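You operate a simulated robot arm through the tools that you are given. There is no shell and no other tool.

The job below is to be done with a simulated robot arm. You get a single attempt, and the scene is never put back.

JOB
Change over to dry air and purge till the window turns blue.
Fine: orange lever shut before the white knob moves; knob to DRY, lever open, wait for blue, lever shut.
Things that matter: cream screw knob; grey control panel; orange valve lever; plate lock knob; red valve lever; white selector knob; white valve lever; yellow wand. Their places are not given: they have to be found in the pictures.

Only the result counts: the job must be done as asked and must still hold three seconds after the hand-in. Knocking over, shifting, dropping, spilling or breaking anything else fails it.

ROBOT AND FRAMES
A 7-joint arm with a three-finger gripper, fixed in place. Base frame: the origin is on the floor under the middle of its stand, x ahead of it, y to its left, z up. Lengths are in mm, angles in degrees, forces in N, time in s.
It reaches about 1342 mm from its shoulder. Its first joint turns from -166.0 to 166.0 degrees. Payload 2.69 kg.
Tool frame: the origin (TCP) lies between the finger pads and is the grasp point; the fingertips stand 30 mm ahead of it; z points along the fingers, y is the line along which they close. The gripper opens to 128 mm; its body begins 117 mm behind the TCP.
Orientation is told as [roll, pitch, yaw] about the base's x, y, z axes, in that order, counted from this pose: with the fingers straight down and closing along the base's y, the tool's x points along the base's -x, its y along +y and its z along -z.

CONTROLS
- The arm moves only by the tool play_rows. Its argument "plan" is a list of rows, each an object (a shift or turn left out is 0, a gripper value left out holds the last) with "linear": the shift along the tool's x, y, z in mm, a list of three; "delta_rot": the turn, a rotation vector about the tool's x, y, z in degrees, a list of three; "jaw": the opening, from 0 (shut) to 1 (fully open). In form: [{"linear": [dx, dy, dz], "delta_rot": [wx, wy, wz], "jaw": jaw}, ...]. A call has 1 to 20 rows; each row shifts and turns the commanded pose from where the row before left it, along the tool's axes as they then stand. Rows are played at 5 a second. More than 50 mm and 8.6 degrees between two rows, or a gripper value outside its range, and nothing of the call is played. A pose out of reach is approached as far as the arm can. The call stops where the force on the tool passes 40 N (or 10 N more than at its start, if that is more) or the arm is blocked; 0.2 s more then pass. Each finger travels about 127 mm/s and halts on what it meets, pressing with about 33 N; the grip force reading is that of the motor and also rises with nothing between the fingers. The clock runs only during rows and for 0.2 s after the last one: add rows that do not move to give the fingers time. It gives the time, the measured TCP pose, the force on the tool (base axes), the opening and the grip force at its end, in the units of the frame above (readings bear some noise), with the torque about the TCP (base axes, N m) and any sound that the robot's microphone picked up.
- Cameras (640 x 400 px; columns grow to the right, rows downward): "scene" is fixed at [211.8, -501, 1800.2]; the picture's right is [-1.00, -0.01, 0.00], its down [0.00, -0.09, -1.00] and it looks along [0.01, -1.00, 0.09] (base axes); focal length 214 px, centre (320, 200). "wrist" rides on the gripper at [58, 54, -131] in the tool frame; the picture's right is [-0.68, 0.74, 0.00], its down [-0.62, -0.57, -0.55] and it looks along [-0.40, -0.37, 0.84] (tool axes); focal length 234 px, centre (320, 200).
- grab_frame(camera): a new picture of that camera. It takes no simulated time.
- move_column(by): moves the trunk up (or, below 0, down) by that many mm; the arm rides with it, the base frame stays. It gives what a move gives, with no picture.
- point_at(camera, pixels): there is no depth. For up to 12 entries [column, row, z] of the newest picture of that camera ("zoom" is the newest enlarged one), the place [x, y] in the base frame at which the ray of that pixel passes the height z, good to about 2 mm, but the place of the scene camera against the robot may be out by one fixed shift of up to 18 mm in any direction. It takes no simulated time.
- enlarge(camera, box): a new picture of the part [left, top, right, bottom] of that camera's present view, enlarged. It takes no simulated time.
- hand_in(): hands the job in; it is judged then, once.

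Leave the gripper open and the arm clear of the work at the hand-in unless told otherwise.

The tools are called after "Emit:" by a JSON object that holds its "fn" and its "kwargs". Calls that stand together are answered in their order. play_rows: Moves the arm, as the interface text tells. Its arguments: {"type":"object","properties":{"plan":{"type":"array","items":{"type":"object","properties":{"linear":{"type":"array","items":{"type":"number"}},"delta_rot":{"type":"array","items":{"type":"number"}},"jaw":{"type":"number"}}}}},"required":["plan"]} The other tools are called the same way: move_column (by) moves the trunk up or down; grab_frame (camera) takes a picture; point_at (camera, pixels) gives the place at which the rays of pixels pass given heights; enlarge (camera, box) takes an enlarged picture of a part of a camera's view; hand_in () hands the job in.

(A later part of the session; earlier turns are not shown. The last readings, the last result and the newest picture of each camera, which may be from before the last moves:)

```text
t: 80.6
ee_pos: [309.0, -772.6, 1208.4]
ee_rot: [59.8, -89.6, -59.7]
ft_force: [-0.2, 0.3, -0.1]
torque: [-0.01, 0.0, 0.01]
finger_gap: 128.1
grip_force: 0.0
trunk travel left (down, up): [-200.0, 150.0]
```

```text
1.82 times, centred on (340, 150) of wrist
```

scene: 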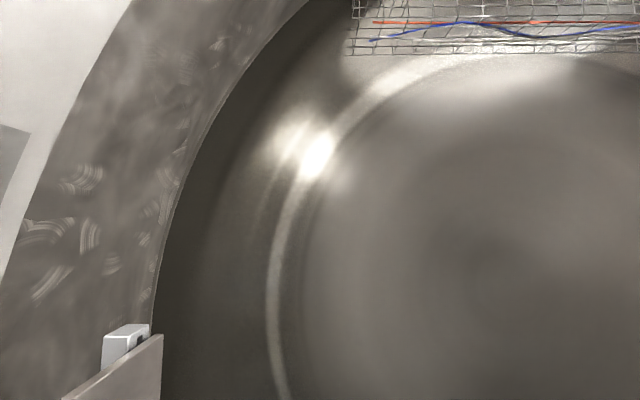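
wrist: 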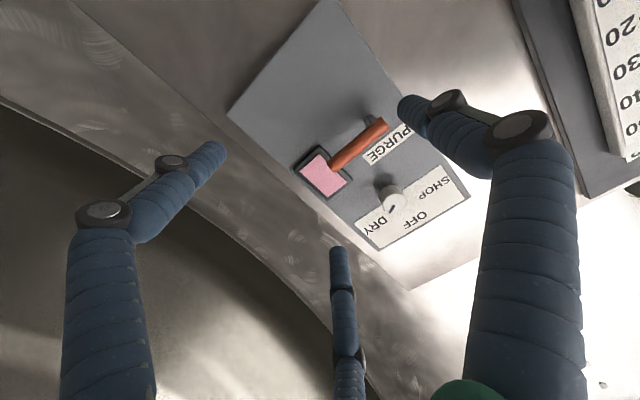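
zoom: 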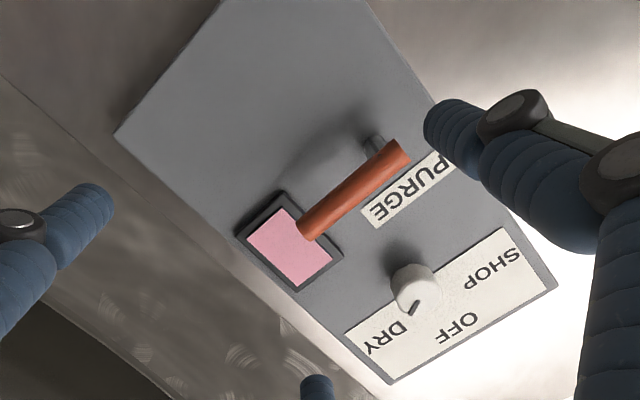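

Still pink after 18 s here too, so neither lever position purges. That suggests the knob may not really be on DRY, or not fully. I'll take a square-on look at the knob: move up, then turn the tool 33° so the camera looks straight along +x at it.

Emit:
{"fn": "play_rows", "kwargs": {"plan": [{"linear": [-35.5, 1.75, 2], "jaw": 1}, {"linear": [-35.5, 1.75, 2]}, {"linear": [-35.5, 1.75, 2]}, {"linear": [-35.5, 1.75, 2]}, {"delta_rot": [-5.6, 6.05, 0]}, {"delta_rot": [-5.6, 6.05, 0]}, {"delta_rot": [-5.6, 6.05, 0]}, {"delta_rot": [-5.6, 6.05, 0]}, {}]}}

Emit:
{"fn": "grab_frame", "kwargs": {"camera": "wrist"}}

Emit:
{"fn": "enlarge", "kwargs": {"camera": "wrist", "box": [230, 120, 410, 280]}}

```text
t: 82.6
ee_pos: [315.1, -765.5, 1351.4]
ee_rot: [12.6, -65.7, 10.3]
ft_force: [0.0, -0.1, -0.2]
torque: [0.04, -0.04, 0.04]
finger_gap: 127.9
grip_force: 0.1
trunk travel left (down, up): [-200.0, 150.0]
```

```text
taken
```

wrist: 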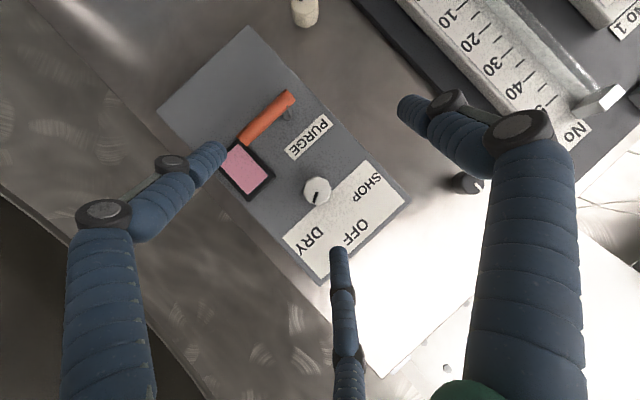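

```text
2.50 times, centred on (320, 200) of wrist
```

zoom: 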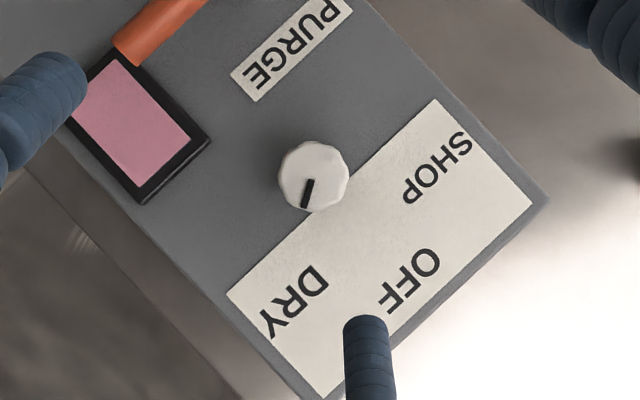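

That is nearly square-on. Now a tight zoom of the knob and labels.

Emit:
{"fn": "enlarge", "kwargs": {"camera": "wrist", "box": [285, 160, 365, 230]}}

Emit:
{"fn": "enlarge", "kwargs": {"camera": "wrist", "box": [215, 70, 335, 180]}}

```text
5.71 times, centred on (325, 195) of wrist
```

zoom: 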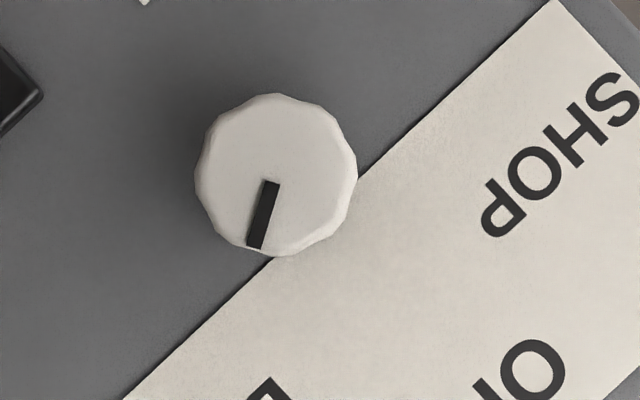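

```text
3.64 times, centred on (275, 125) of wrist
```

zoom: 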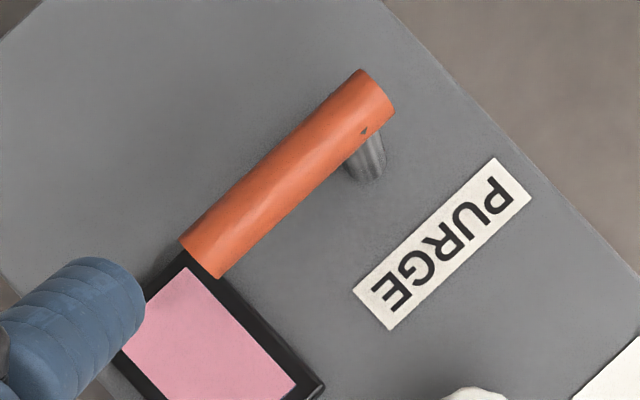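

Square-on, the mark points about 57° clockwise while the DRY text is centred at about 50°, SHOP at −50° and OFF at 0°. So it's at or slightly past DRY. Before touching the knob I'll give this horizontal position a longer test, with the window visible at (245,170).

Emit:
{"fn": "play_rows", "kwargs": {"plan": [{"jaw": 1}, {}, {}, {}, {}, {}, {}, {}, {}, {}, {}, {}, {}, {}, {}, {}, {}, {}, {}, {}]}}

Emit:
{"fn": "play_rows", "kwargs": {"plan": [{"jaw": 1}, {}, {}, {}, {}, {}, {}, {}, {}, {}, {}, {}, {}, {}, {}, {}, {}, {}, {}, {}]}}

Emit:
{"fn": "play_rows", "kwargs": {"plan": [{"jaw": 1}, {}, {}, {}, {}, {}, {}, {}, {}, {}, {}, {}, {}, {}, {}, {}, {}, {}, {}, {}]}}

Emit:
{"fn": "play_rows", "kwargs": {"plan": [{"jaw": 1}, {}, {}, {}, {}, {}, {}, {}, {}, {}, {}, {}, {}, {}, {}, {}, {}, {}, {}, {}]}}

Emit:
{"fn": "play_rows", "kwargs": {"plan": [{"jaw": 1}, {}, {}, {}, {}, {}, {}, {}, {}, {}, {}, {}, {}, {}, {}, {}, {}, {}, {}, {}]}}

Emit:
{"fn": "enlarge", "kwargs": {"camera": "wrist", "box": [215, 70, 335, 180]}}

```text
t: 86.8
ee_pos: [315.6, -765.0, 1350.8]
ee_rot: [12.4, -65.7, 10.4]
ft_force: [-0.4, -0.3, 0.1]
torque: [0.03, 0.01, -0.03]
finger_gap: 128.1
grip_force: 0.1
trunk travel left (down, up): [-200.0, 150.0]
```

```text
t: 91.0
ee_pos: [315.0, -765.8, 1351.2]
ee_rot: [12.4, -65.8, 10.3]
ft_force: [0.1, 0.4, -0.3]
torque: [0.0, 0.02, 0.02]
finger_gap: 127.9
grip_force: 0.1
trunk travel left (down, up): [-200.0, 150.0]
```

```text
t: 95.2
ee_pos: [315.6, -765.9, 1351.8]
ee_rot: [12.5, -65.8, 10.3]
ft_force: [-0.2, 0.3, 0.4]
torque: [0.03, 0.03, -0.01]
finger_gap: 128.0
grip_force: 0.1
trunk travel left (down, up): [-200.0, 150.0]
```

```text
t: 99.4
ee_pos: [316.0, -765.9, 1351.5]
ee_rot: [12.5, -65.8, 10.2]
ft_force: [-0.4, -0.8, 0.6]
torque: [0.03, 0.0, 0.03]
finger_gap: 127.7
grip_force: 0.1
trunk travel left (down, up): [-200.0, 150.0]
```

```text
t: 103.6
ee_pos: [314.7, -765.2, 1351.1]
ee_rot: [12.5, -65.8, 10.4]
ft_force: [0.7, 0.6, 0.6]
torque: [-0.02, -0.02, 0.02]
finger_gap: 127.9
grip_force: 0.0
trunk travel left (down, up): [-200.0, 150.0]
```

```text
3.64 times, centred on (275, 125) of wrist
```

zoom: 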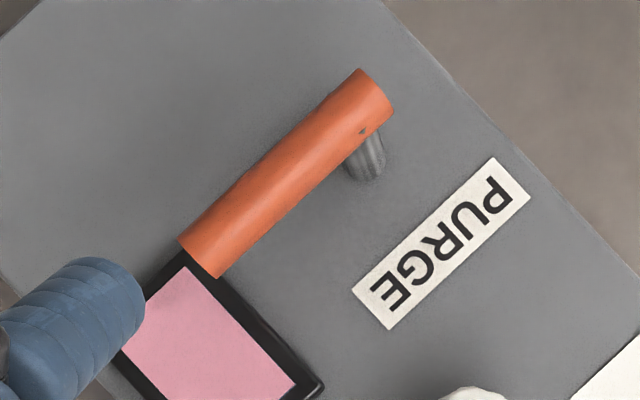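

Still pink after 42 s horizontal. Before moving the knob I must know which lever position is shut. A similar red lever was visible on another panel in the first view, and its surroundings may show the convention. I'll go back to the start viewpoint and zoom in on the other levers.

Emit:
{"fn": "play_rows", "kwargs": {"plan": [{"delta_rot": [5.6, -6.05, 0], "linear": [0, 0, -15], "jaw": 1}, {"delta_rot": [5.6, -6.05, 0], "linear": [0, 0, -15]}, {"delta_rot": [5.6, -6.05, 0], "linear": [0, 0, -15]}, {"delta_rot": [5.6, -6.05, 0], "linear": [0, 0, -15]}, {"linear": [0, 0, -25]}, {}]}}

Emit:
{"fn": "play_rows", "kwargs": {"plan": [{"linear": [-20.3, 14.9, -7.2], "delta_rot": [0, 8.2, 0], "jaw": 1}, {"linear": [-19.1, 14.9, -9.9], "delta_rot": [0, 8.2, 0]}, {"linear": [-17.5, 14.9, -12.5], "delta_rot": [0, 8.2, 0]}, {"linear": [-15.5, 14.9, -15], "delta_rot": [0, 8.2, 0]}, {"linear": [-13.1, 14.9, -17.1], "delta_rot": [0, 8.2, 0]}, {"linear": [-10.6, 14.9, -18.7], "delta_rot": [0, 8.2, 0]}, {"linear": [-7.9, 14.9, -20], "delta_rot": [0, 8.2, 0]}, {"linear": [-5.1, 14.9, -20.9], "delta_rot": [0, 8.2, 0]}, {"linear": [-2.1, 14.9, -21.4], "delta_rot": [0, 8.2, 0]}, {}]}}

Emit:
{"fn": "grab_frame", "kwargs": {"camera": "wrist"}}

```text
t: 105.0
ee_pos: [235.3, -781.3, 1366.9]
ee_rot: [65.3, -89.5, -65.3]
ft_force: [-0.2, 0.4, 0.0]
torque: [0.03, -0.03, 0.01]
finger_gap: 128.1
grip_force: 0.1
trunk travel left (down, up): [-200.0, 150.0]
```

```text
t: 107.2
ee_pos: [172.6, -644.6, 1552.3]
ee_rot: [0.5, -15.9, -0.1]
ft_force: [0.4, 0.4, -0.5]
torque: [-0.06, 0.08, -0.01]
finger_gap: 127.6
grip_force: 0.1
trunk travel left (down, up): [-200.0, 150.0]
```

```text
taken
```

wrist: 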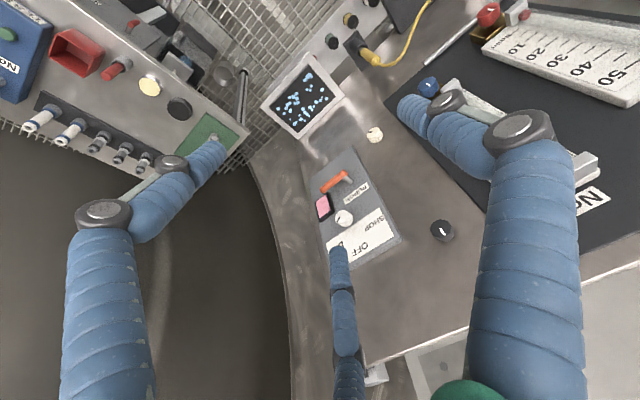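

I can see the other devices now: a red lever at (115,68) on the left panel, and the rotameters with white parts at right. Zooming in on each.

Emit:
{"fn": "enlarge", "kwargs": {"camera": "wrist", "box": [60, 10, 250, 170]}}

Emit:
{"fn": "enlarge", "kwargs": {"camera": "wrist", "box": [400, 0, 640, 220]}}

Emit:
{"fn": "enlarge", "kwargs": {"camera": "wrist", "box": [250, 0, 470, 160]}}

```text
2.50 times, centred on (155, 90) of wrist
```

zoom: 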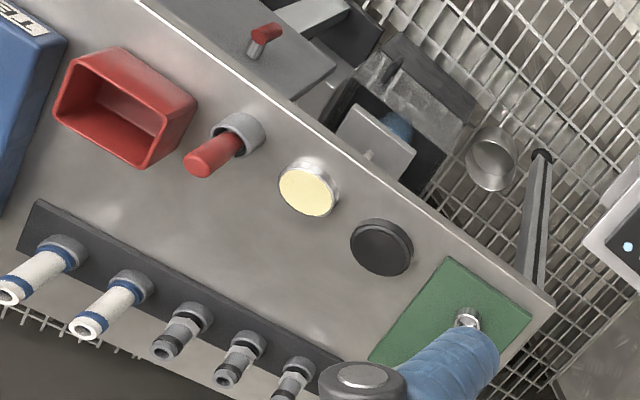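

```text
1.82 times, centred on (520, 110) of wrist
```

zoom: 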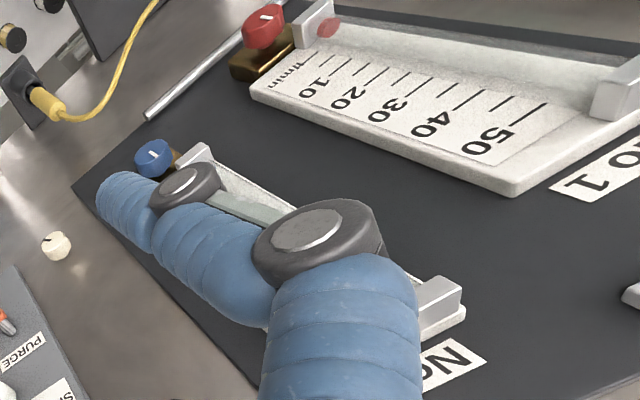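

```text
2.50 times, centred on (360, 80) of wrist
```

zoom: 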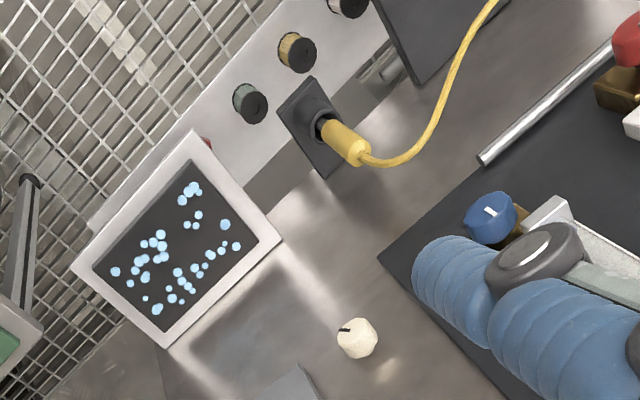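

Behind the left panel there is another grey plate with a red lever, at (250,45) in the first zoom. I'll return fully to the start pose and zoom on that plate.

Emit:
{"fn": "play_rows", "kwargs": {"plan": [{"linear": [1.3, 14.9, -21.5], "delta_rot": [0, 8.0, 0], "jaw": 1}, {"linear": [4.3, 14.9, -10], "delta_rot": [0, 8.0, 0]}, {}]}}

Emit:
{"fn": "grab_frame", "kwargs": {"camera": "wrist"}}

Emit:
{"fn": "enlarge", "kwargs": {"camera": "wrist", "box": [120, 10, 300, 140]}}

Emit:
{"fn": "enlarge", "kwargs": {"camera": "wrist", "box": [0, 0, 160, 150]}}

```text
t: 108.0
ee_pos: [160.6, -618.9, 1581.7]
ee_rot: [0.4, 0.1, 0.0]
ft_force: [0.7, 0.2, -0.2]
torque: [0.01, 0.0, -0.01]
finger_gap: 128.1
grip_force: 0.0
trunk travel left (down, up): [-200.0, 150.0]
```

```text
taken
```

wrist: 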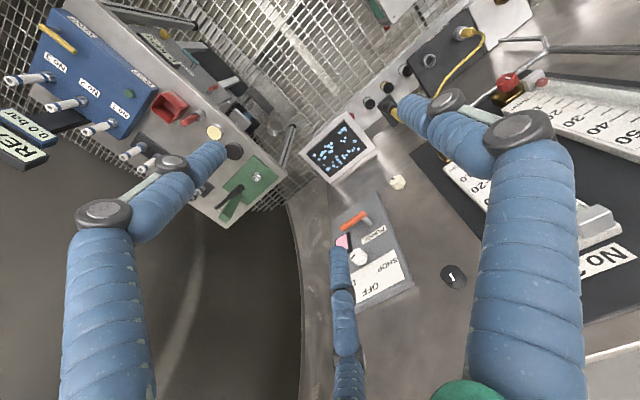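

```text
3.08 times, centred on (210, 75) of wrist
```

zoom: 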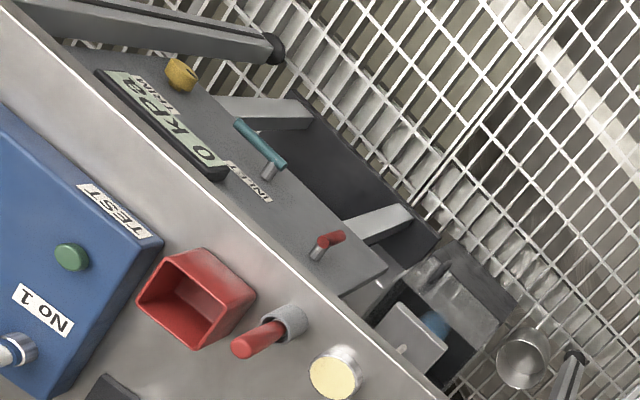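

```text
2.67 times, centred on (80, 75) of wrist
```

zoom: 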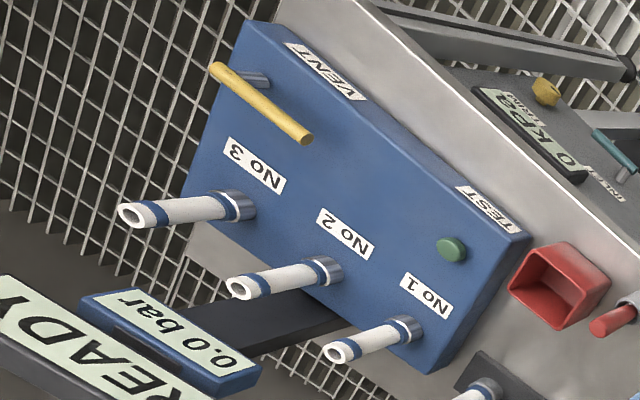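

The other stations have similar levers: a teal lever labelled INLET next to a gauge reading 0 kPa, a red one beside it, and a yellow one at VENT with 0.0 bar. I'll zoom in tighter on these for their orientation and any labels.

Emit:
{"fn": "enlarge", "kwargs": {"camera": "wrist", "box": [170, 35, 260, 115]}}

Emit:
{"fn": "enlarge", "kwargs": {"camera": "wrist", "box": [130, 15, 200, 70]}}

Emit:
{"fn": "enlarge", "kwargs": {"camera": "wrist", "box": [200, 140, 300, 230]}}

Emit:
{"fn": "enlarge", "kwargs": {"camera": "wrist", "box": [340, 0, 520, 100]}}

```text
5.00 times, centred on (215, 75) of wrist
```

zoom: 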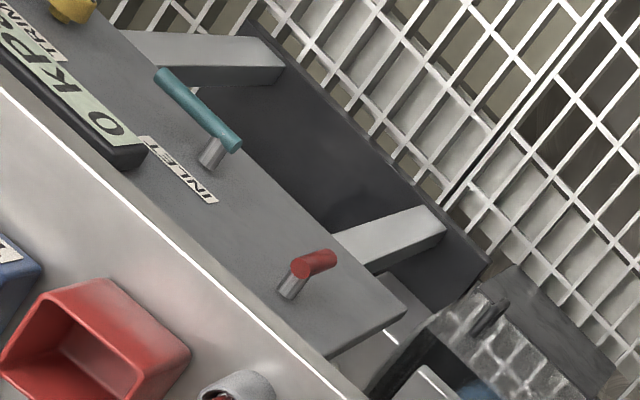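

```text
7.27 times, centred on (165, 42) of wrist
```

zoom: 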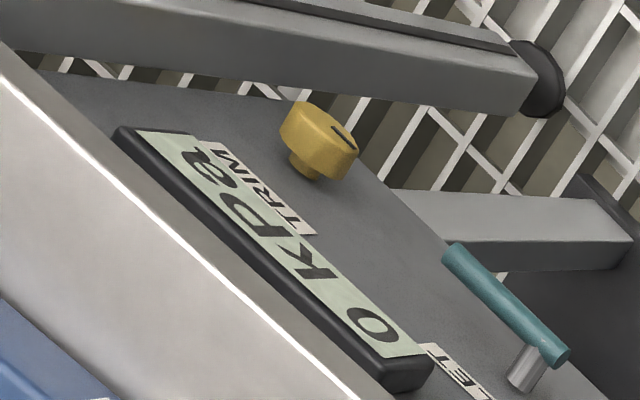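

```text
4.44 times, centred on (250, 185) of wrist
```

zoom: 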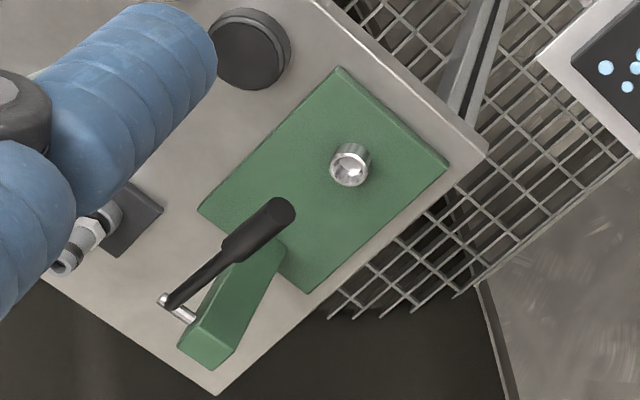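

```text
3.56 times, centred on (430, 50) of wrist
```

zoom: 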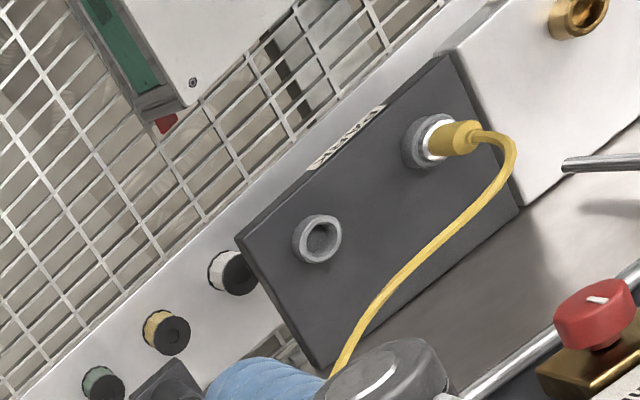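

Three similar levers (teal INLET with 0 kPa, yellow VENT, orange PURGE) all start horizontal, so I can't settle which is open from looks. The rule-safe test is to wait longer in each lever position without touching the knob. I'll wait about 40 s more here; the window slice stays visible at (341,240).

Emit:
{"fn": "play_rows", "kwargs": {"plan": [{"jaw": 1}, {}, {}, {}, {}, {}, {}, {}, {}, {}, {}, {}, {}, {}, {}, {}, {}, {}, {}, {}]}}

Emit:
{"fn": "play_rows", "kwargs": {"plan": [{"jaw": 1}, {}, {}, {}, {}, {}, {}, {}, {}, {}, {}, {}, {}, {}, {}, {}, {}, {}, {}, {}]}}

Emit:
{"fn": "play_rows", "kwargs": {"plan": [{"jaw": 1}, {}, {}, {}, {}, {}, {}, {}, {}, {}, {}, {}, {}, {}, {}, {}, {}, {}, {}, {}]}}

Emit:
{"fn": "play_rows", "kwargs": {"plan": [{"jaw": 1}, {}, {}, {}, {}, {}, {}, {}, {}, {}, {}, {}, {}, {}, {}, {}, {}, {}, {}, {}]}}

Emit:
{"fn": "play_rows", "kwargs": {"plan": [{"jaw": 1}, {}, {}, {}, {}, {}, {}, {}, {}, {}, {}, {}, {}, {}, {}, {}, {}, {}, {}, {}]}}

Emit:
{"fn": "enlarge", "kwargs": {"camera": "wrist", "box": [310, 180, 430, 320]}}

Emit:
{"fn": "enlarge", "kwargs": {"camera": "wrist", "box": [290, 100, 390, 190]}}

```text
t: 112.2
ee_pos: [159.8, -619.1, 1581.4]
ee_rot: [0.4, -0.1, 0.0]
ft_force: [0.1, 0.4, -0.5]
torque: [0.0, -0.02, 0.03]
finger_gap: 127.9
grip_force: 0.1
trunk travel left (down, up): [-200.0, 150.0]
```

```text
t: 116.4
ee_pos: [160.0, -618.6, 1582.2]
ee_rot: [0.5, 0.1, 0.1]
ft_force: [-0.2, 0.4, 0.0]
torque: [-0.04, 0.02, 0.02]
finger_gap: 128.0
grip_force: 0.1
trunk travel left (down, up): [-200.0, 150.0]
```

```text
t: 120.6
ee_pos: [158.8, -618.1, 1583.5]
ee_rot: [0.4, 0.1, -0.1]
ft_force: [0.9, -0.4, -0.5]
torque: [-0.03, -0.01, -0.03]
finger_gap: 128.2
grip_force: 0.0
trunk travel left (down, up): [-200.0, 150.0]
```

```text
t: 124.8
ee_pos: [159.9, -617.9, 1581.5]
ee_rot: [0.5, 0.0, 0.0]
ft_force: [-0.6, -0.3, -0.1]
torque: [-0.01, -0.01, -0.02]
finger_gap: 128.1
grip_force: 0.0
trunk travel left (down, up): [-200.0, 150.0]
```

```text
t: 129.0
ee_pos: [159.6, -618.6, 1581.1]
ee_rot: [0.4, -0.1, 0.0]
ft_force: [0.0, 0.0, -0.5]
torque: [0.01, 0.0, -0.01]
finger_gap: 128.1
grip_force: 0.0
trunk travel left (down, up): [-200.0, 150.0]
```

```text
2.86 times, centred on (370, 250) of wrist
```

zoom: 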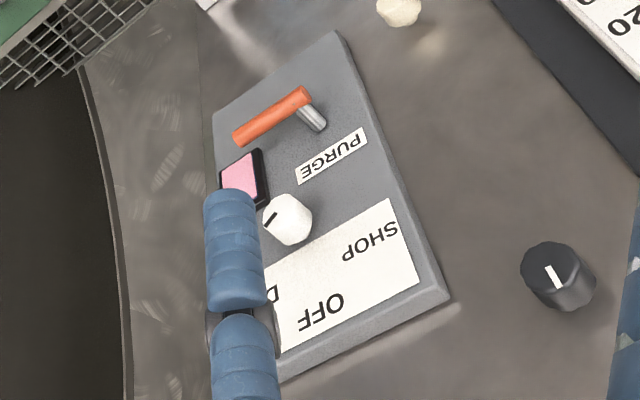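

```text
4.44 times, centred on (340, 145) of wrist
```

zoom: 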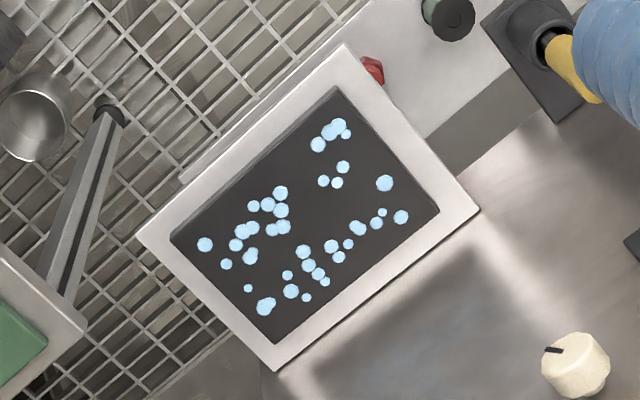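

Still pink after 67 s horizontal. To get more evidence about the lever convention, I'll shift the camera +y so I can see over the stainless plate edge and read any label next to the red lever on the 0 kPa panel.

Emit:
{"fn": "play_rows", "kwargs": {"plan": [{"linear": [0, 40, 0], "jaw": 1}, {"linear": [0, 40, 0]}, {"linear": [0, 40, 0]}, {"linear": [0, 30, 0]}, {}]}}

Emit:
{"fn": "grab_frame", "kwargs": {"camera": "wrist"}}

Emit:
{"fn": "enlarge", "kwargs": {"camera": "wrist", "box": [110, 40, 260, 160]}}

```text
t: 130.2
ee_pos: [159.7, -468.3, 1582.7]
ee_rot: [0.4, 0.1, 0.1]
ft_force: [0.6, 1.1, 0.5]
torque: [-0.01, 0.02, -0.02]
finger_gap: 128.0
grip_force: 0.1
trunk travel left (down, up): [-200.0, 150.0]
```

```text
taken
```

wrist: 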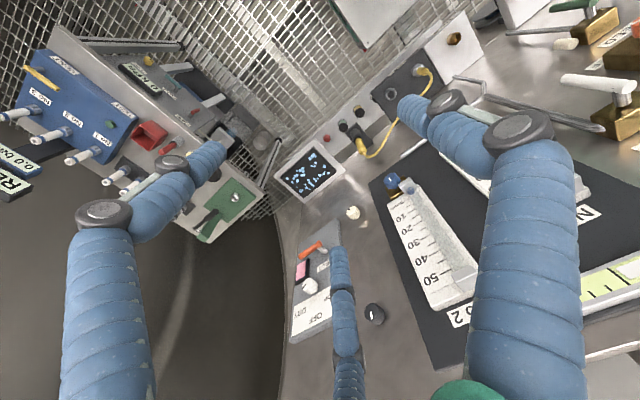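

```text
3.33 times, centred on (185, 100) of wrist
```

zoom: 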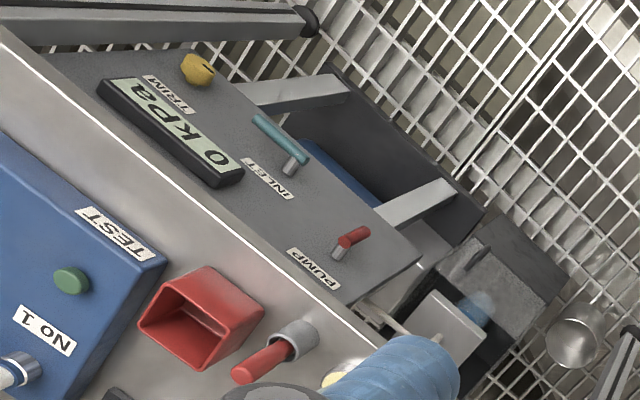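

The label now reads PUMP beside the red lever. There are also brass valves with white, green and red levers at upper right, around (600,60). Zooming in there.

Emit:
{"fn": "enlarge", "kwargs": {"camera": "wrist", "box": [460, 0, 640, 150]}}

Emit:
{"fn": "enlarge", "kwargs": {"camera": "wrist", "box": [0, 30, 160, 200]}}

Emit:
{"fn": "enlarge", "kwargs": {"camera": "wrist", "box": [280, 200, 400, 360]}}

```text
2.67 times, centred on (550, 75) of wrist
```

zoom: 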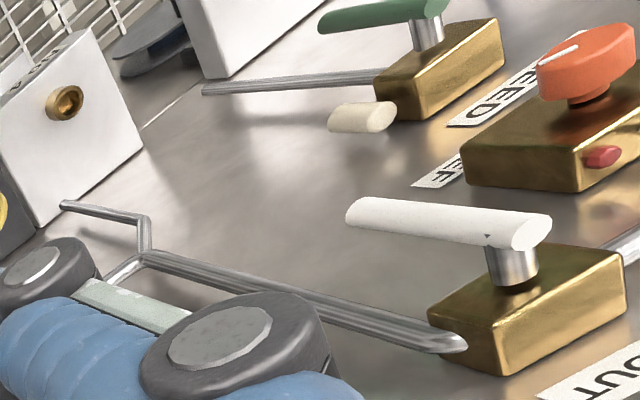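

```text
2.35 times, centred on (80, 115) of wrist
```

zoom: 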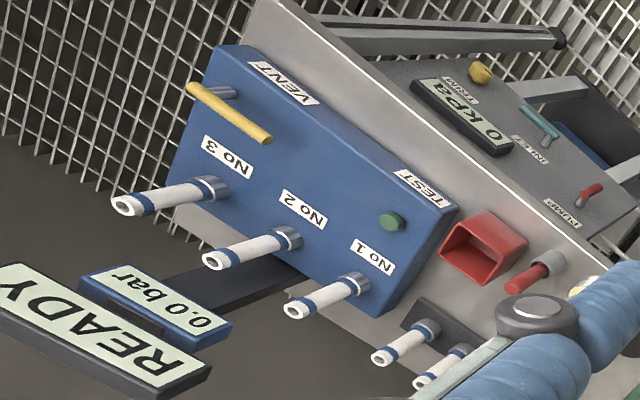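

```text
2.50 times, centred on (340, 280) of wrist
```

zoom: 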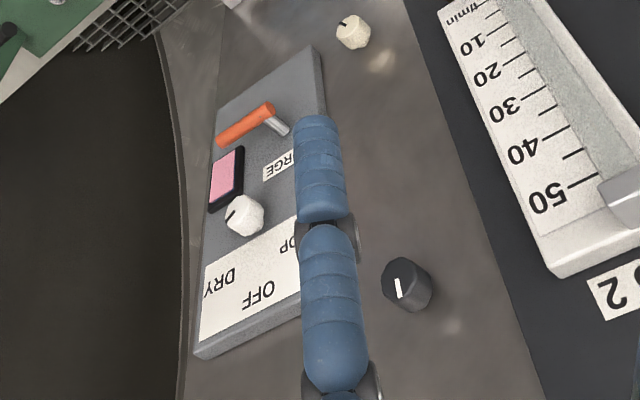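

Useful: the brass valves (FEED, OUT) have visible vertical pipes, and their levers hang down in line with the pipes. I'd like to see whether that station shows pressure or flow, which would tell what "down" means. I'll turn the wrist 48° about its axis to look at that part of the wall.

Emit:
{"fn": "play_rows", "kwargs": {"plan": [{"delta_rot": [0, 0, -8], "jaw": 1}, {"delta_rot": [0, 0, -8]}, {"delta_rot": [0, 0, -8]}, {"delta_rot": [0, 0, -8]}, {"delta_rot": [0, 0, -8]}, {"delta_rot": [0, 0, -8]}, {}]}}

Emit:
{"fn": "grab_frame", "kwargs": {"camera": "wrist"}}

```text
t: 131.8
ee_pos: [159.9, -468.1, 1582.9]
ee_rot: [0.3, -0.3, 48.2]
ft_force: [-1.2, 0.4, -0.7]
torque: [-0.02, -0.01, 0.01]
finger_gap: 128.0
grip_force: 0.0
trunk travel left (down, up): [-200.0, 150.0]
```

```text
taken
```

wrist: 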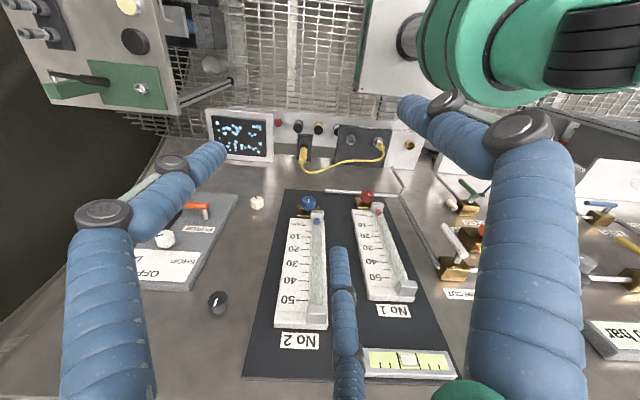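

Now I can see a fuller brass station at right with a "bar" display at (615,335). Zooming in.

Emit:
{"fn": "enlarge", "kwargs": {"camera": "wrist", "box": [560, 160, 640, 360]}}

Emit:
{"fn": "enlarge", "kwargs": {"camera": "wrist", "box": [400, 140, 520, 320]}}

Emit:
{"fn": "enlarge", "kwargs": {"camera": "wrist", "box": [250, 170, 440, 360]}}

```text
2.00 times, centred on (600, 260) of wrist
```

zoom: 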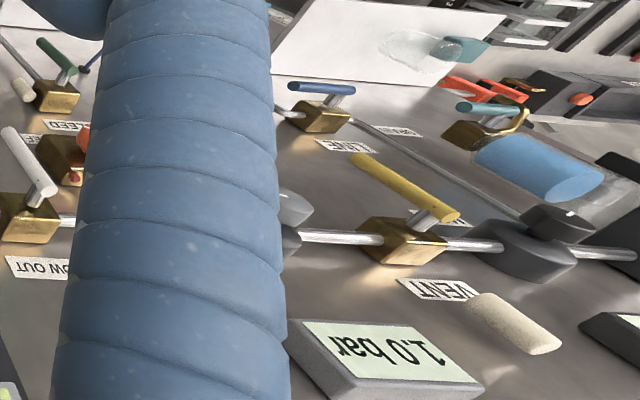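

```text
2.22 times, centred on (460, 230) of wrist
```

zoom: 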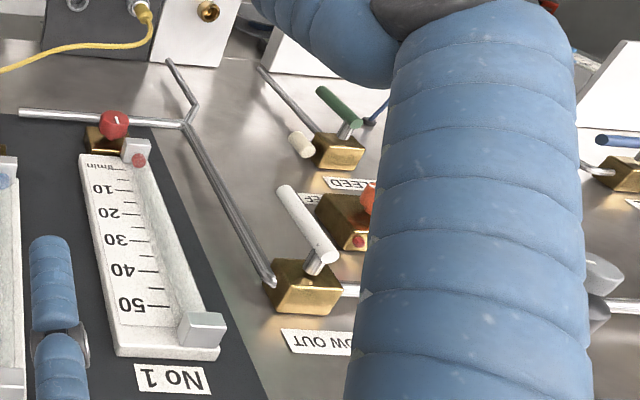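

```text
2.11 times, centred on (345, 265) of wrist
```

zoom: 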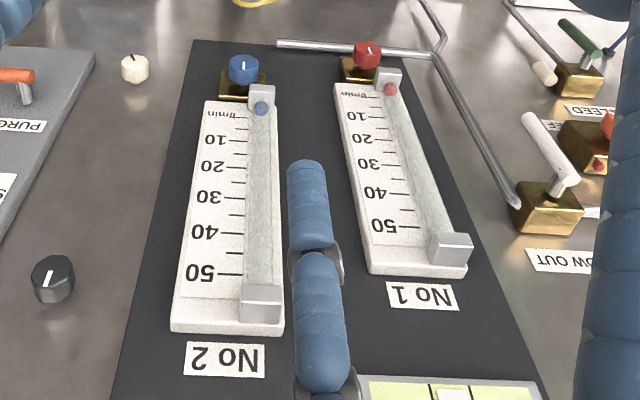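

This settles the convention. On the brass station reading 1.0 bar, LINE (blue) points right while BLEED, LOW OUT and VENT point down. Pressure can only hold if right is open and down is shut. The blue panel fits too: its VENT points right and reads 0.0 bar. So the orange PURGE lever pointing right is OPEN and hanging down is SHUT. The knob should therefore be handled only with the lever down. I'll go back toward the panel.

Emit:
{"fn": "play_rows", "kwargs": {"plan": [{"delta_rot": [0, 0, 8], "jaw": 1}, {"delta_rot": [0, 0, 8]}, {"delta_rot": [0, 0, 8]}, {"delta_rot": [0, 0, 8]}, {"delta_rot": [0, 0, 8]}, {"delta_rot": [0, 0, 8.2]}, {"linear": [0, -33, 0]}, {"linear": [0, -33, 0]}, {"linear": [0, -33, 0]}, {"linear": [0, -34, 8]}, {}]}}

Emit:
{"fn": "play_rows", "kwargs": {"plan": [{"delta_rot": [0, -8, 0]}, {"delta_rot": [0, -8, 0]}, {"delta_rot": [0, -8, 0]}, {"linear": [1.0, 0, 26.9], "delta_rot": [0, -8, 0]}, {"linear": [4.8, 0, 26.5], "delta_rot": [0, -8, 0]}, {"linear": [8.4, 0, 25.6], "delta_rot": [0, -8, 0]}, {"linear": [11.9, 0, 24.1], "delta_rot": [0, -8, 0]}, {"linear": [15.1, 0, 22.3], "delta_rot": [0, -8, 0]}, {"linear": [18.1, 0, 20], "delta_rot": [0, -8, 0]}, {}]}}

Emit:
{"fn": "play_rows", "kwargs": {"plan": [{"linear": [15.6, -26, 30.3], "jaw": 0}, {"linear": [15.6, -26, 30.3]}, {"linear": [15.6, -26, 30.3]}, {"linear": [15.6, -26, 30.3]}, {"linear": [9.6, -21, 9.4], "delta_rot": [0, -6, 0]}, {"linear": [10.5, -21, 8.4], "delta_rot": [0, -6, 0]}, {"linear": [11.3, -21, 7.2], "delta_rot": [0, -6, 0]}, {}]}}

Emit:
{"fn": "grab_frame", "kwargs": {"camera": "wrist"}}

```text
t: 134.2
ee_pos: [158.1, -601.7, 1572.9]
ee_rot: [0.4, 0.0, -0.2]
ft_force: [-0.4, -0.6, 0.1]
torque: [0.04, -0.01, 0.02]
finger_gap: 127.7
grip_force: 0.0
trunk travel left (down, up): [-200.0, 150.0]
```

```text
t: 136.4
ee_pos: [218.1, -602.4, 1423.4]
ee_rot: [1.5, -72.0, -1.6]
ft_force: [-0.1, 0.0, -0.3]
torque: [-0.03, -0.01, 0.03]
finger_gap: 128.2
grip_force: 0.0
trunk travel left (down, up): [-200.0, 150.0]
```

```text
t: 138.2
ee_pos: [333.9, -767.4, 1289.9]
ee_rot: [90.0, -89.6, -90.2]
ft_force: [0.2, -0.2, -0.5]
torque: [-0.01, -0.08, 0.03]
finger_gap: 2.1
grip_force: 31.2
trunk travel left (down, up): [-200.0, 150.0]
```

```text
taken
```

wrist: 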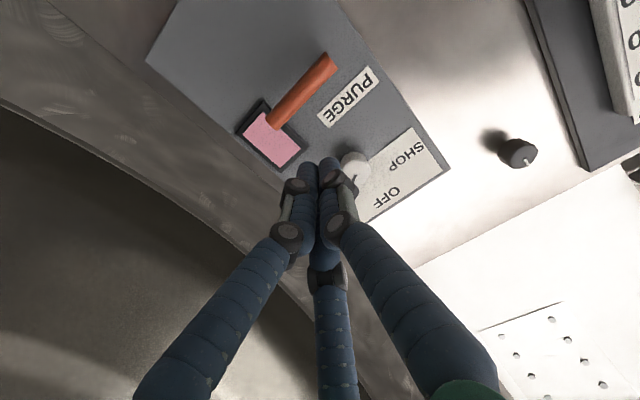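

I'm at the same pre-approach as before, with the lever at (300,90) horizontal. I'll move in above the bar and repeat the proven sweep down to shut it.

Emit:
{"fn": "play_rows", "kwargs": {"plan": [{"linear": [5, -5.6, 26], "jaw": 0}, {"linear": [0, 0, 26]}, {"linear": [0, 0, 25]}, {}, {"linear": [8.7, -0.5, 0]}, {"linear": [8, -0.5, 0]}, {"linear": [5, -1.5, 0]}, {"linear": [5, -1.5, 0]}, {"linear": [5, -0.8, 0]}, {"linear": [4.4, -0.7, 0]}, {"linear": [5.1, 0, 0]}, {"linear": [5.1, 0, 0]}, {}]}}

Emit:
{"fn": "play_rows", "kwargs": {"plan": [{"linear": [7, 1.5, 0], "jaw": 0}, {"linear": [6.9, 1.8, 0]}, {"linear": [6.5, 3.2, 0]}, {"linear": [6, 3.7, 0]}, {"linear": [5.5, 4.7, 0]}, {"linear": [4.8, 5.2, 0]}, {"linear": [2.5, 4, 0]}, {"linear": [2.5, 4, 0]}, {"linear": [2.1, 4.2, 0]}, {}]}}

Emit:
{"fn": "grab_frame", "kwargs": {"camera": "wrist"}}

```text
t: 141.0
ee_pos: [409.2, -778.7, 1237.1]
ee_rot: [82.4, -89.5, -82.7]
ft_force: [0.4, 0.1, -0.1]
torque: [0.01, 0.0, 0.02]
finger_gap: 1.7
grip_force: 31.2
trunk travel left (down, up): [-200.0, 150.0]
```

```text
t: 143.4
ee_pos: [407.8, -749.7, 1197.8]
ee_rot: [106.1, -89.8, -106.6]
ft_force: [1.7, -14.7, -3.3]
torque: [-0.08, 0.22, -0.31]
finger_gap: 2.2
grip_force: 32.1
trunk travel left (down, up): [-200.0, 150.0]
stopped in row 10: the force on the tool passed its limit at 41 N (the readings are from after the stop); the commanded pose is now the measured one
```

```text
taken
```

wrist: 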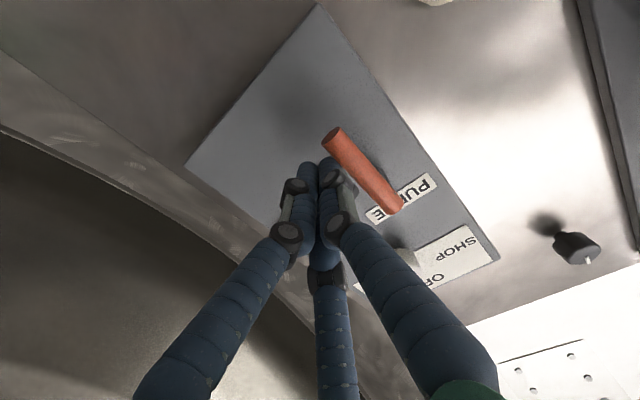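

The lever is at its lower stop, shut. I'll back off, retract, open the fingers and rise to the knob's height at (y −764.6, z 1344), still well clear of the panel.

Emit:
{"fn": "play_rows", "kwargs": {"plan": [{"linear": [0, -7, 0], "jaw": 0}, {"linear": [0, -8, 0]}, {"linear": [0, 0, -30]}, {"linear": [0, 0, -35]}, {"linear": [0, 0, -35], "jaw": 1}, {"linear": [-37, 0, 0]}, {"linear": [-37, 0, 0]}, {"linear": [-36, 0, 0]}, {"linear": [-36, 0, 0]}, {}]}}

Emit:
{"fn": "grab_frame", "kwargs": {"camera": "wrist"}}

Emit:
{"fn": "enlarge", "kwargs": {"camera": "wrist", "box": [230, 40, 410, 200]}}

```text
t: 145.6
ee_pos: [309.3, -761.5, 1342.9]
ee_rot: [112.9, -89.8, -113.2]
ft_force: [0.0, 0.5, 0.0]
torque: [-0.02, 0.07, -0.04]
finger_gap: 127.9
grip_force: 0.1
trunk travel left (down, up): [-200.0, 150.0]
```

```text
taken
```

wrist: 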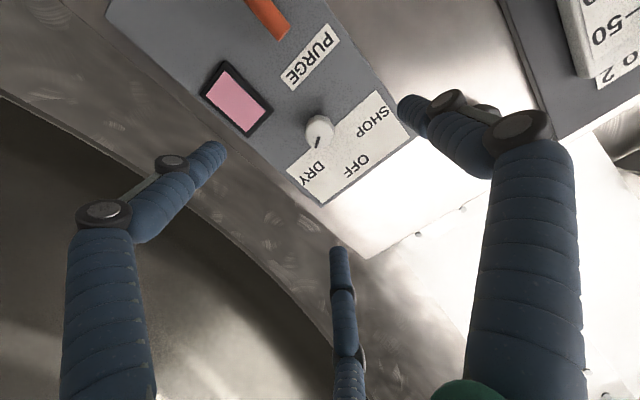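

```text
2.50 times, centred on (320, 120) of wrist
```

zoom: 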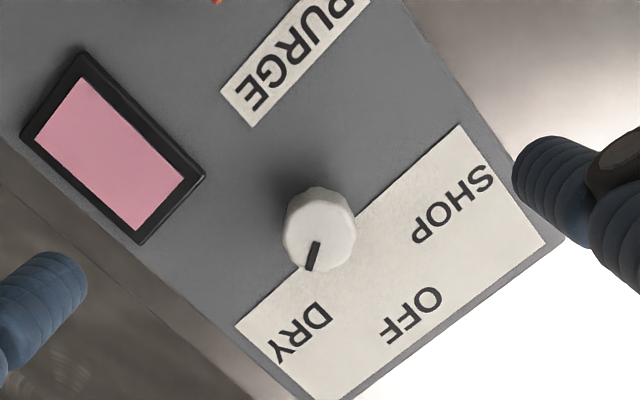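

The knob face is almost on the tool axis: knob at (319,135) against an expected (320,131). I'll half-close the fingers to 64 mm, so they clear the window frame, fine-tune the alignment and advance until the tips are just short of the knob.

Emit:
{"fn": "play_rows", "kwargs": {"plan": [{"linear": [-2.6, -3.1, 0], "jaw": 0.5}, {}, {}, {"linear": [0, 0, 30]}, {"linear": [0, 0, 30]}, {"linear": [0, 0, 25]}, {}]}}

Emit:
{"fn": "grab_frame", "kwargs": {"camera": "wrist"}}

Emit:
{"fn": "enlarge", "kwargs": {"camera": "wrist", "box": [230, 60, 410, 220]}}

```text
t: 147.2
ee_pos: [394.1, -766.6, 1347.6]
ee_rot: [106.6, -89.8, -107.0]
ft_force: [-0.7, -0.2, -0.4]
torque: [0.0, 0.01, -0.01]
finger_gap: 64.2
grip_force: 0.2
trunk travel left (down, up): [-200.0, 150.0]
```

```text
taken
```

wrist: 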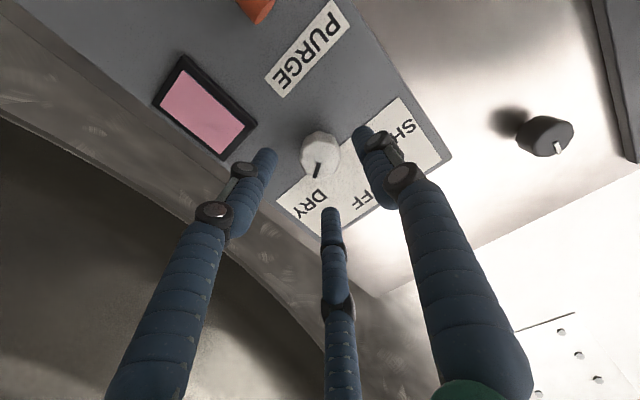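

```text
2.50 times, centred on (320, 140) of wrist
```

zoom: 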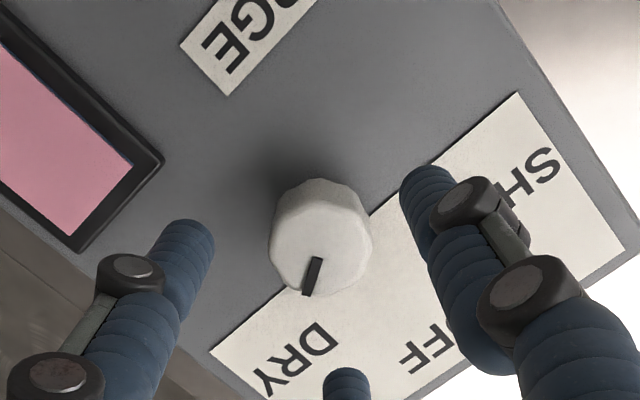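

The three fingers straddle the knob and alignment is within about 2 mm. I'll narrow slightly to 54 mm and advance 36 mm so the pads surround the knob, watching for contact.

Emit:
{"fn": "play_rows", "kwargs": {"plan": [{"linear": [1.2, 1.2, 0], "jaw": 0.42}, {}, {"linear": [0, 0, 9]}, {"linear": [0, 0, 9]}, {"linear": [0, 0, 9]}, {"linear": [0, 0, 9]}, {}]}}

Emit:
{"fn": "grab_frame", "kwargs": {"camera": "wrist"}}

Emit:
{"fn": "enlarge", "kwargs": {"camera": "wrist", "box": [230, 80, 410, 240]}}

```text
t: 148.8
ee_pos: [429.2, -763.8, 1345.8]
ee_rot: [104.5, -89.7, -105.0]
ft_force: [0.8, -0.1, -0.1]
torque: [-0.01, 0.02, 0.0]
finger_gap: 53.5
grip_force: 0.0
trunk travel left (down, up): [-200.0, 150.0]
```

```text
taken
```

wrist: 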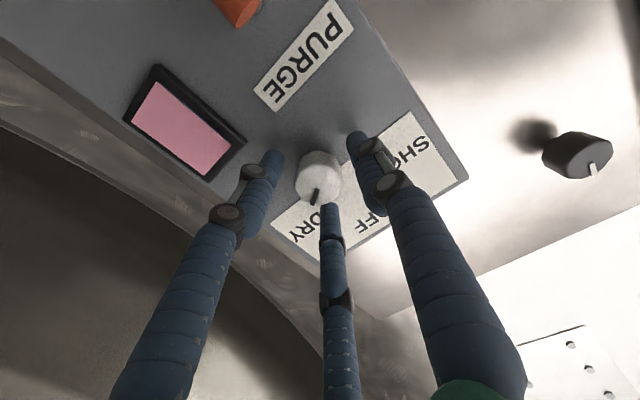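

```text
2.50 times, centred on (320, 160) of wrist
```

zoom: 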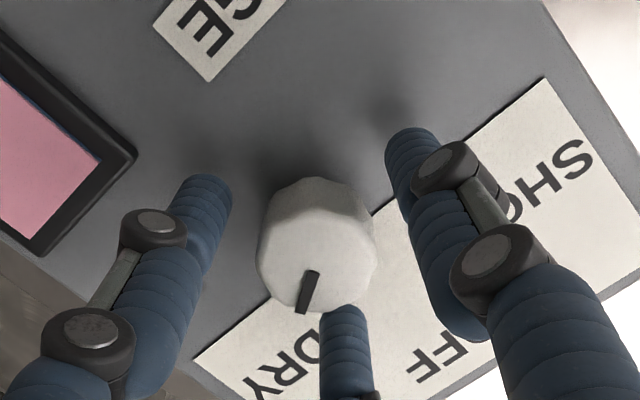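

The knob is centred between the three fingers with no contact force. Now I'll close onto it.

Emit:
{"fn": "play_rows", "kwargs": {"plan": [{"jaw": 0.3}, {"jaw": 0.2}, {}, {}, {}]}}

Emit:
{"fn": "enlarge", "kwargs": {"camera": "wrist", "box": [230, 80, 410, 240]}}

```text
t: 150.0
ee_pos: [428.6, -764.3, 1345.4]
ee_rot: [98.3, -89.7, -98.6]
ft_force: [0.3, -4.2, -6.0]
torque: [0.01, 0.2, -0.15]
finger_gap: 33.8
grip_force: 5.9
trunk travel left (down, up): [-200.0, 150.0]
```

```text
2.50 times, centred on (320, 160) of wrist
```

zoom: 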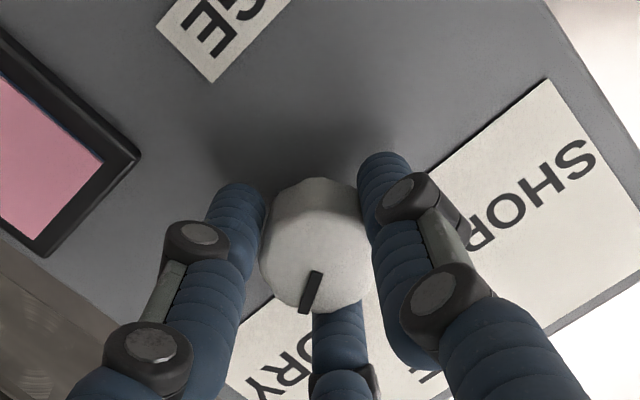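

Gripped: gap 33.8 mm on the knob. I'll firm up the grip and first turn a few degrees clockwise, past DRY, to feel whether there is a stop there.

Emit:
{"fn": "play_rows", "kwargs": {"plan": [{"linear": [0.8, -0.6, 0], "jaw": 0.05}, {}, {"delta_rot": [0, 0, 4]}, {"delta_rot": [0, 0, 4]}, {}]}}

Emit:
{"fn": "enlarge", "kwargs": {"camera": "wrist", "box": [230, 80, 410, 240]}}

```text
t: 151.2
ee_pos: [430.1, -764.6, 1346.3]
ee_rot: [90.5, -81.8, -90.9]
ft_force: [-6.0, 6.5, -4.9]
torque: [0.0, 0.1, 0.38]
finger_gap: 33.1
grip_force: 44.8
trunk travel left (down, up): [-200.0, 150.0]
```

```text
2.50 times, centred on (320, 160) of wrist
```

zoom: 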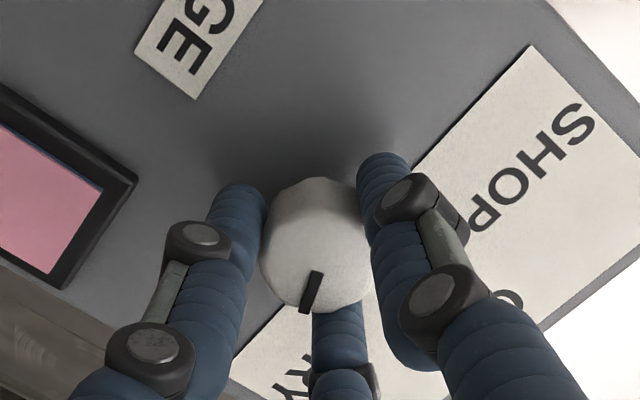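

The knob turned freely with the gripper to about 65°, with no stop and no detent. So DRY is not at an end of travel. I'll feel a bit further clockwise for a stop.

Emit:
{"fn": "play_rows", "kwargs": {"plan": [{"delta_rot": [0, 0, 4], "jaw": 0.05}, {"delta_rot": [0, 0, 4]}, {"delta_rot": [0, 0, 4]}, {"delta_rot": [0, 0, 4]}, {}]}}

Emit:
{"fn": "enlarge", "kwargs": {"camera": "wrist", "box": [230, 80, 410, 240]}}

```text
t: 152.4
ee_pos: [428.7, -765.7, 1345.2]
ee_rot: [90.1, -65.7, -90.6]
ft_force: [-0.8, 11.6, -6.4]
torque: [-0.02, 0.07, 0.42]
finger_gap: 33.1
grip_force: 45.0
trunk travel left (down, up): [-200.0, 150.0]
```

```text
2.50 times, centred on (320, 160) of wrist
```

zoom: 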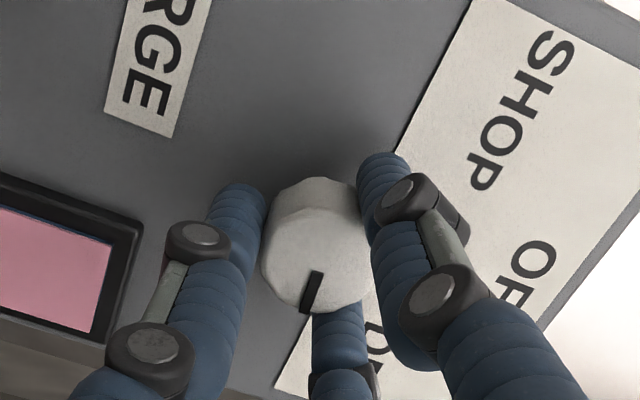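

No stop by about 81° either; the knob is a free-turning selector. With the lever shut I'm free to explore, so I'll turn counter-clockwise back through DRY toward OFF, feeling for stops or sounds.

Emit:
{"fn": "play_rows", "kwargs": {"plan": [{"delta_rot": [0, 0, -5], "jaw": 0.05}, {"delta_rot": [0, 0, -5]}, {"delta_rot": [0, 0, -5]}, {"delta_rot": [0, 0, -5]}, {"delta_rot": [0, 0, -5]}, {"delta_rot": [0, 0, -5]}, {"delta_rot": [0, 0, -5]}, {"delta_rot": [0, 0, -5]}, {"delta_rot": [0, 0, -5]}, {"delta_rot": [0, 0, -5]}, {"delta_rot": [0, 0, -5]}, {"delta_rot": [0, 0, -5]}, {}]}}

Emit:
{"fn": "grab_frame", "kwargs": {"camera": "wrist"}}

Emit:
{"fn": "enlarge", "kwargs": {"camera": "wrist", "box": [230, 80, 410, 240]}}

```text
t: 155.2
ee_pos: [427.3, -766.0, 1344.3]
ee_rot: [-90.1, -54.1, 89.7]
ft_force: [-1.0, 6.7, -6.6]
torque: [-0.03, 0.14, 0.22]
finger_gap: 33.1
grip_force: 45.1
trunk travel left (down, up): [-200.0, 150.0]
```

```text
taken
```

wrist: 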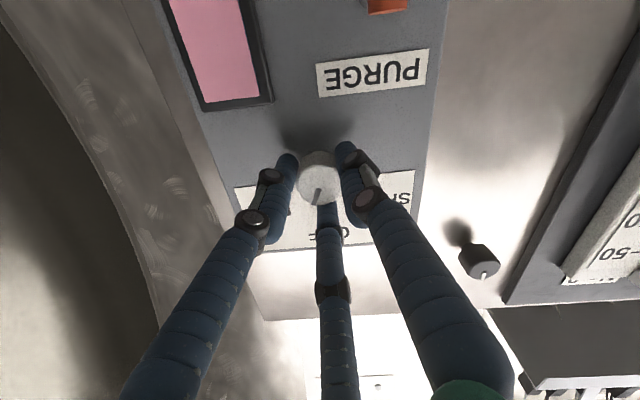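

```text
2.50 times, centred on (320, 160) of wrist
```

zoom: 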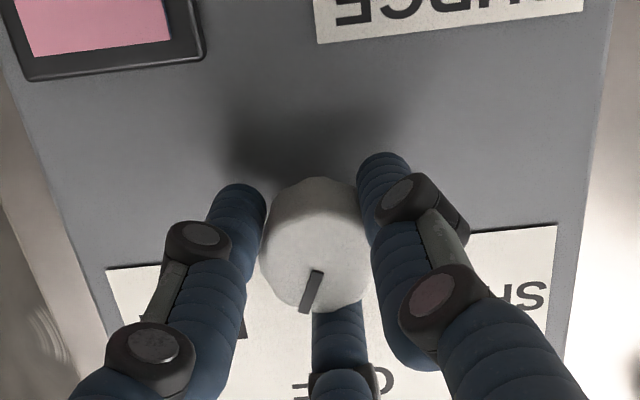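

The knob follows freely and is now about 21° right of OFF. I'll continue counter-clockwise past OFF toward SHOP, feeling for a stop.

Emit:
{"fn": "play_rows", "kwargs": {"plan": [{"delta_rot": [0, 0, -5], "jaw": 0.05}, {"delta_rot": [0, 0, -5]}, {"delta_rot": [0, 0, -5]}, {"delta_rot": [0, 0, -5]}, {"delta_rot": [0, 0, -5]}, {"delta_rot": [0, 0, -5]}, {"delta_rot": [0, 0, -5]}, {"delta_rot": [0, 0, -5]}, {"delta_rot": [0, 0, -5]}, {"delta_rot": [0, 0, -5]}, {"delta_rot": [0, 0, -5]}, {"delta_rot": [0, 0, -5]}, {}]}}

Emit:
{"fn": "grab_frame", "kwargs": {"camera": "wrist"}}

Emit:
{"fn": "enlarge", "kwargs": {"camera": "wrist", "box": [230, 80, 410, 240]}}

```text
t: 156.6
ee_pos: [429.1, -765.9, 1345.6]
ee_rot: [-89.7, -24.3, 90.3]
ft_force: [-13.2, 22.6, 4.1]
torque: [0.22, -0.46, 1.5]
finger_gap: 33.6
grip_force: 44.7
out of reach, approached as far as the arm can: row 6, 7
trunk travel left (down, up): [-200.0, 150.0]
stopped in row 7: the force on the tool passed its limit at 68 N (the readings are from after the stop); the commanded pose is now the measured one
```

```text
taken
```

wrist: 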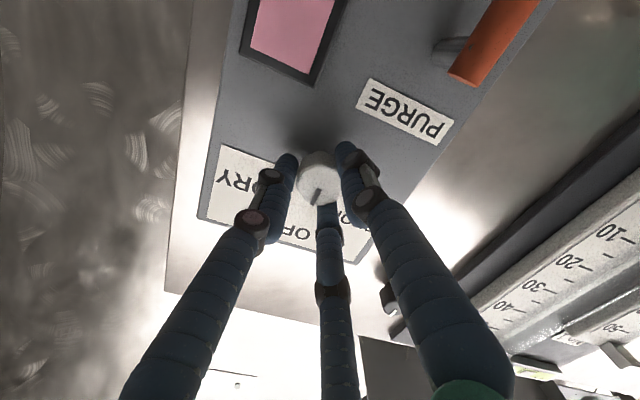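

```text
2.50 times, centred on (320, 160) of wrist
```

zoom: 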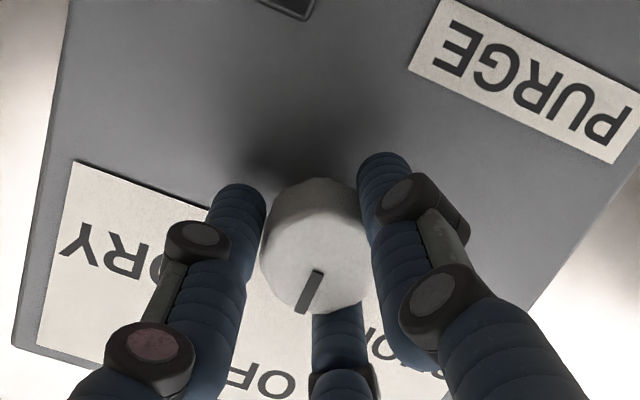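

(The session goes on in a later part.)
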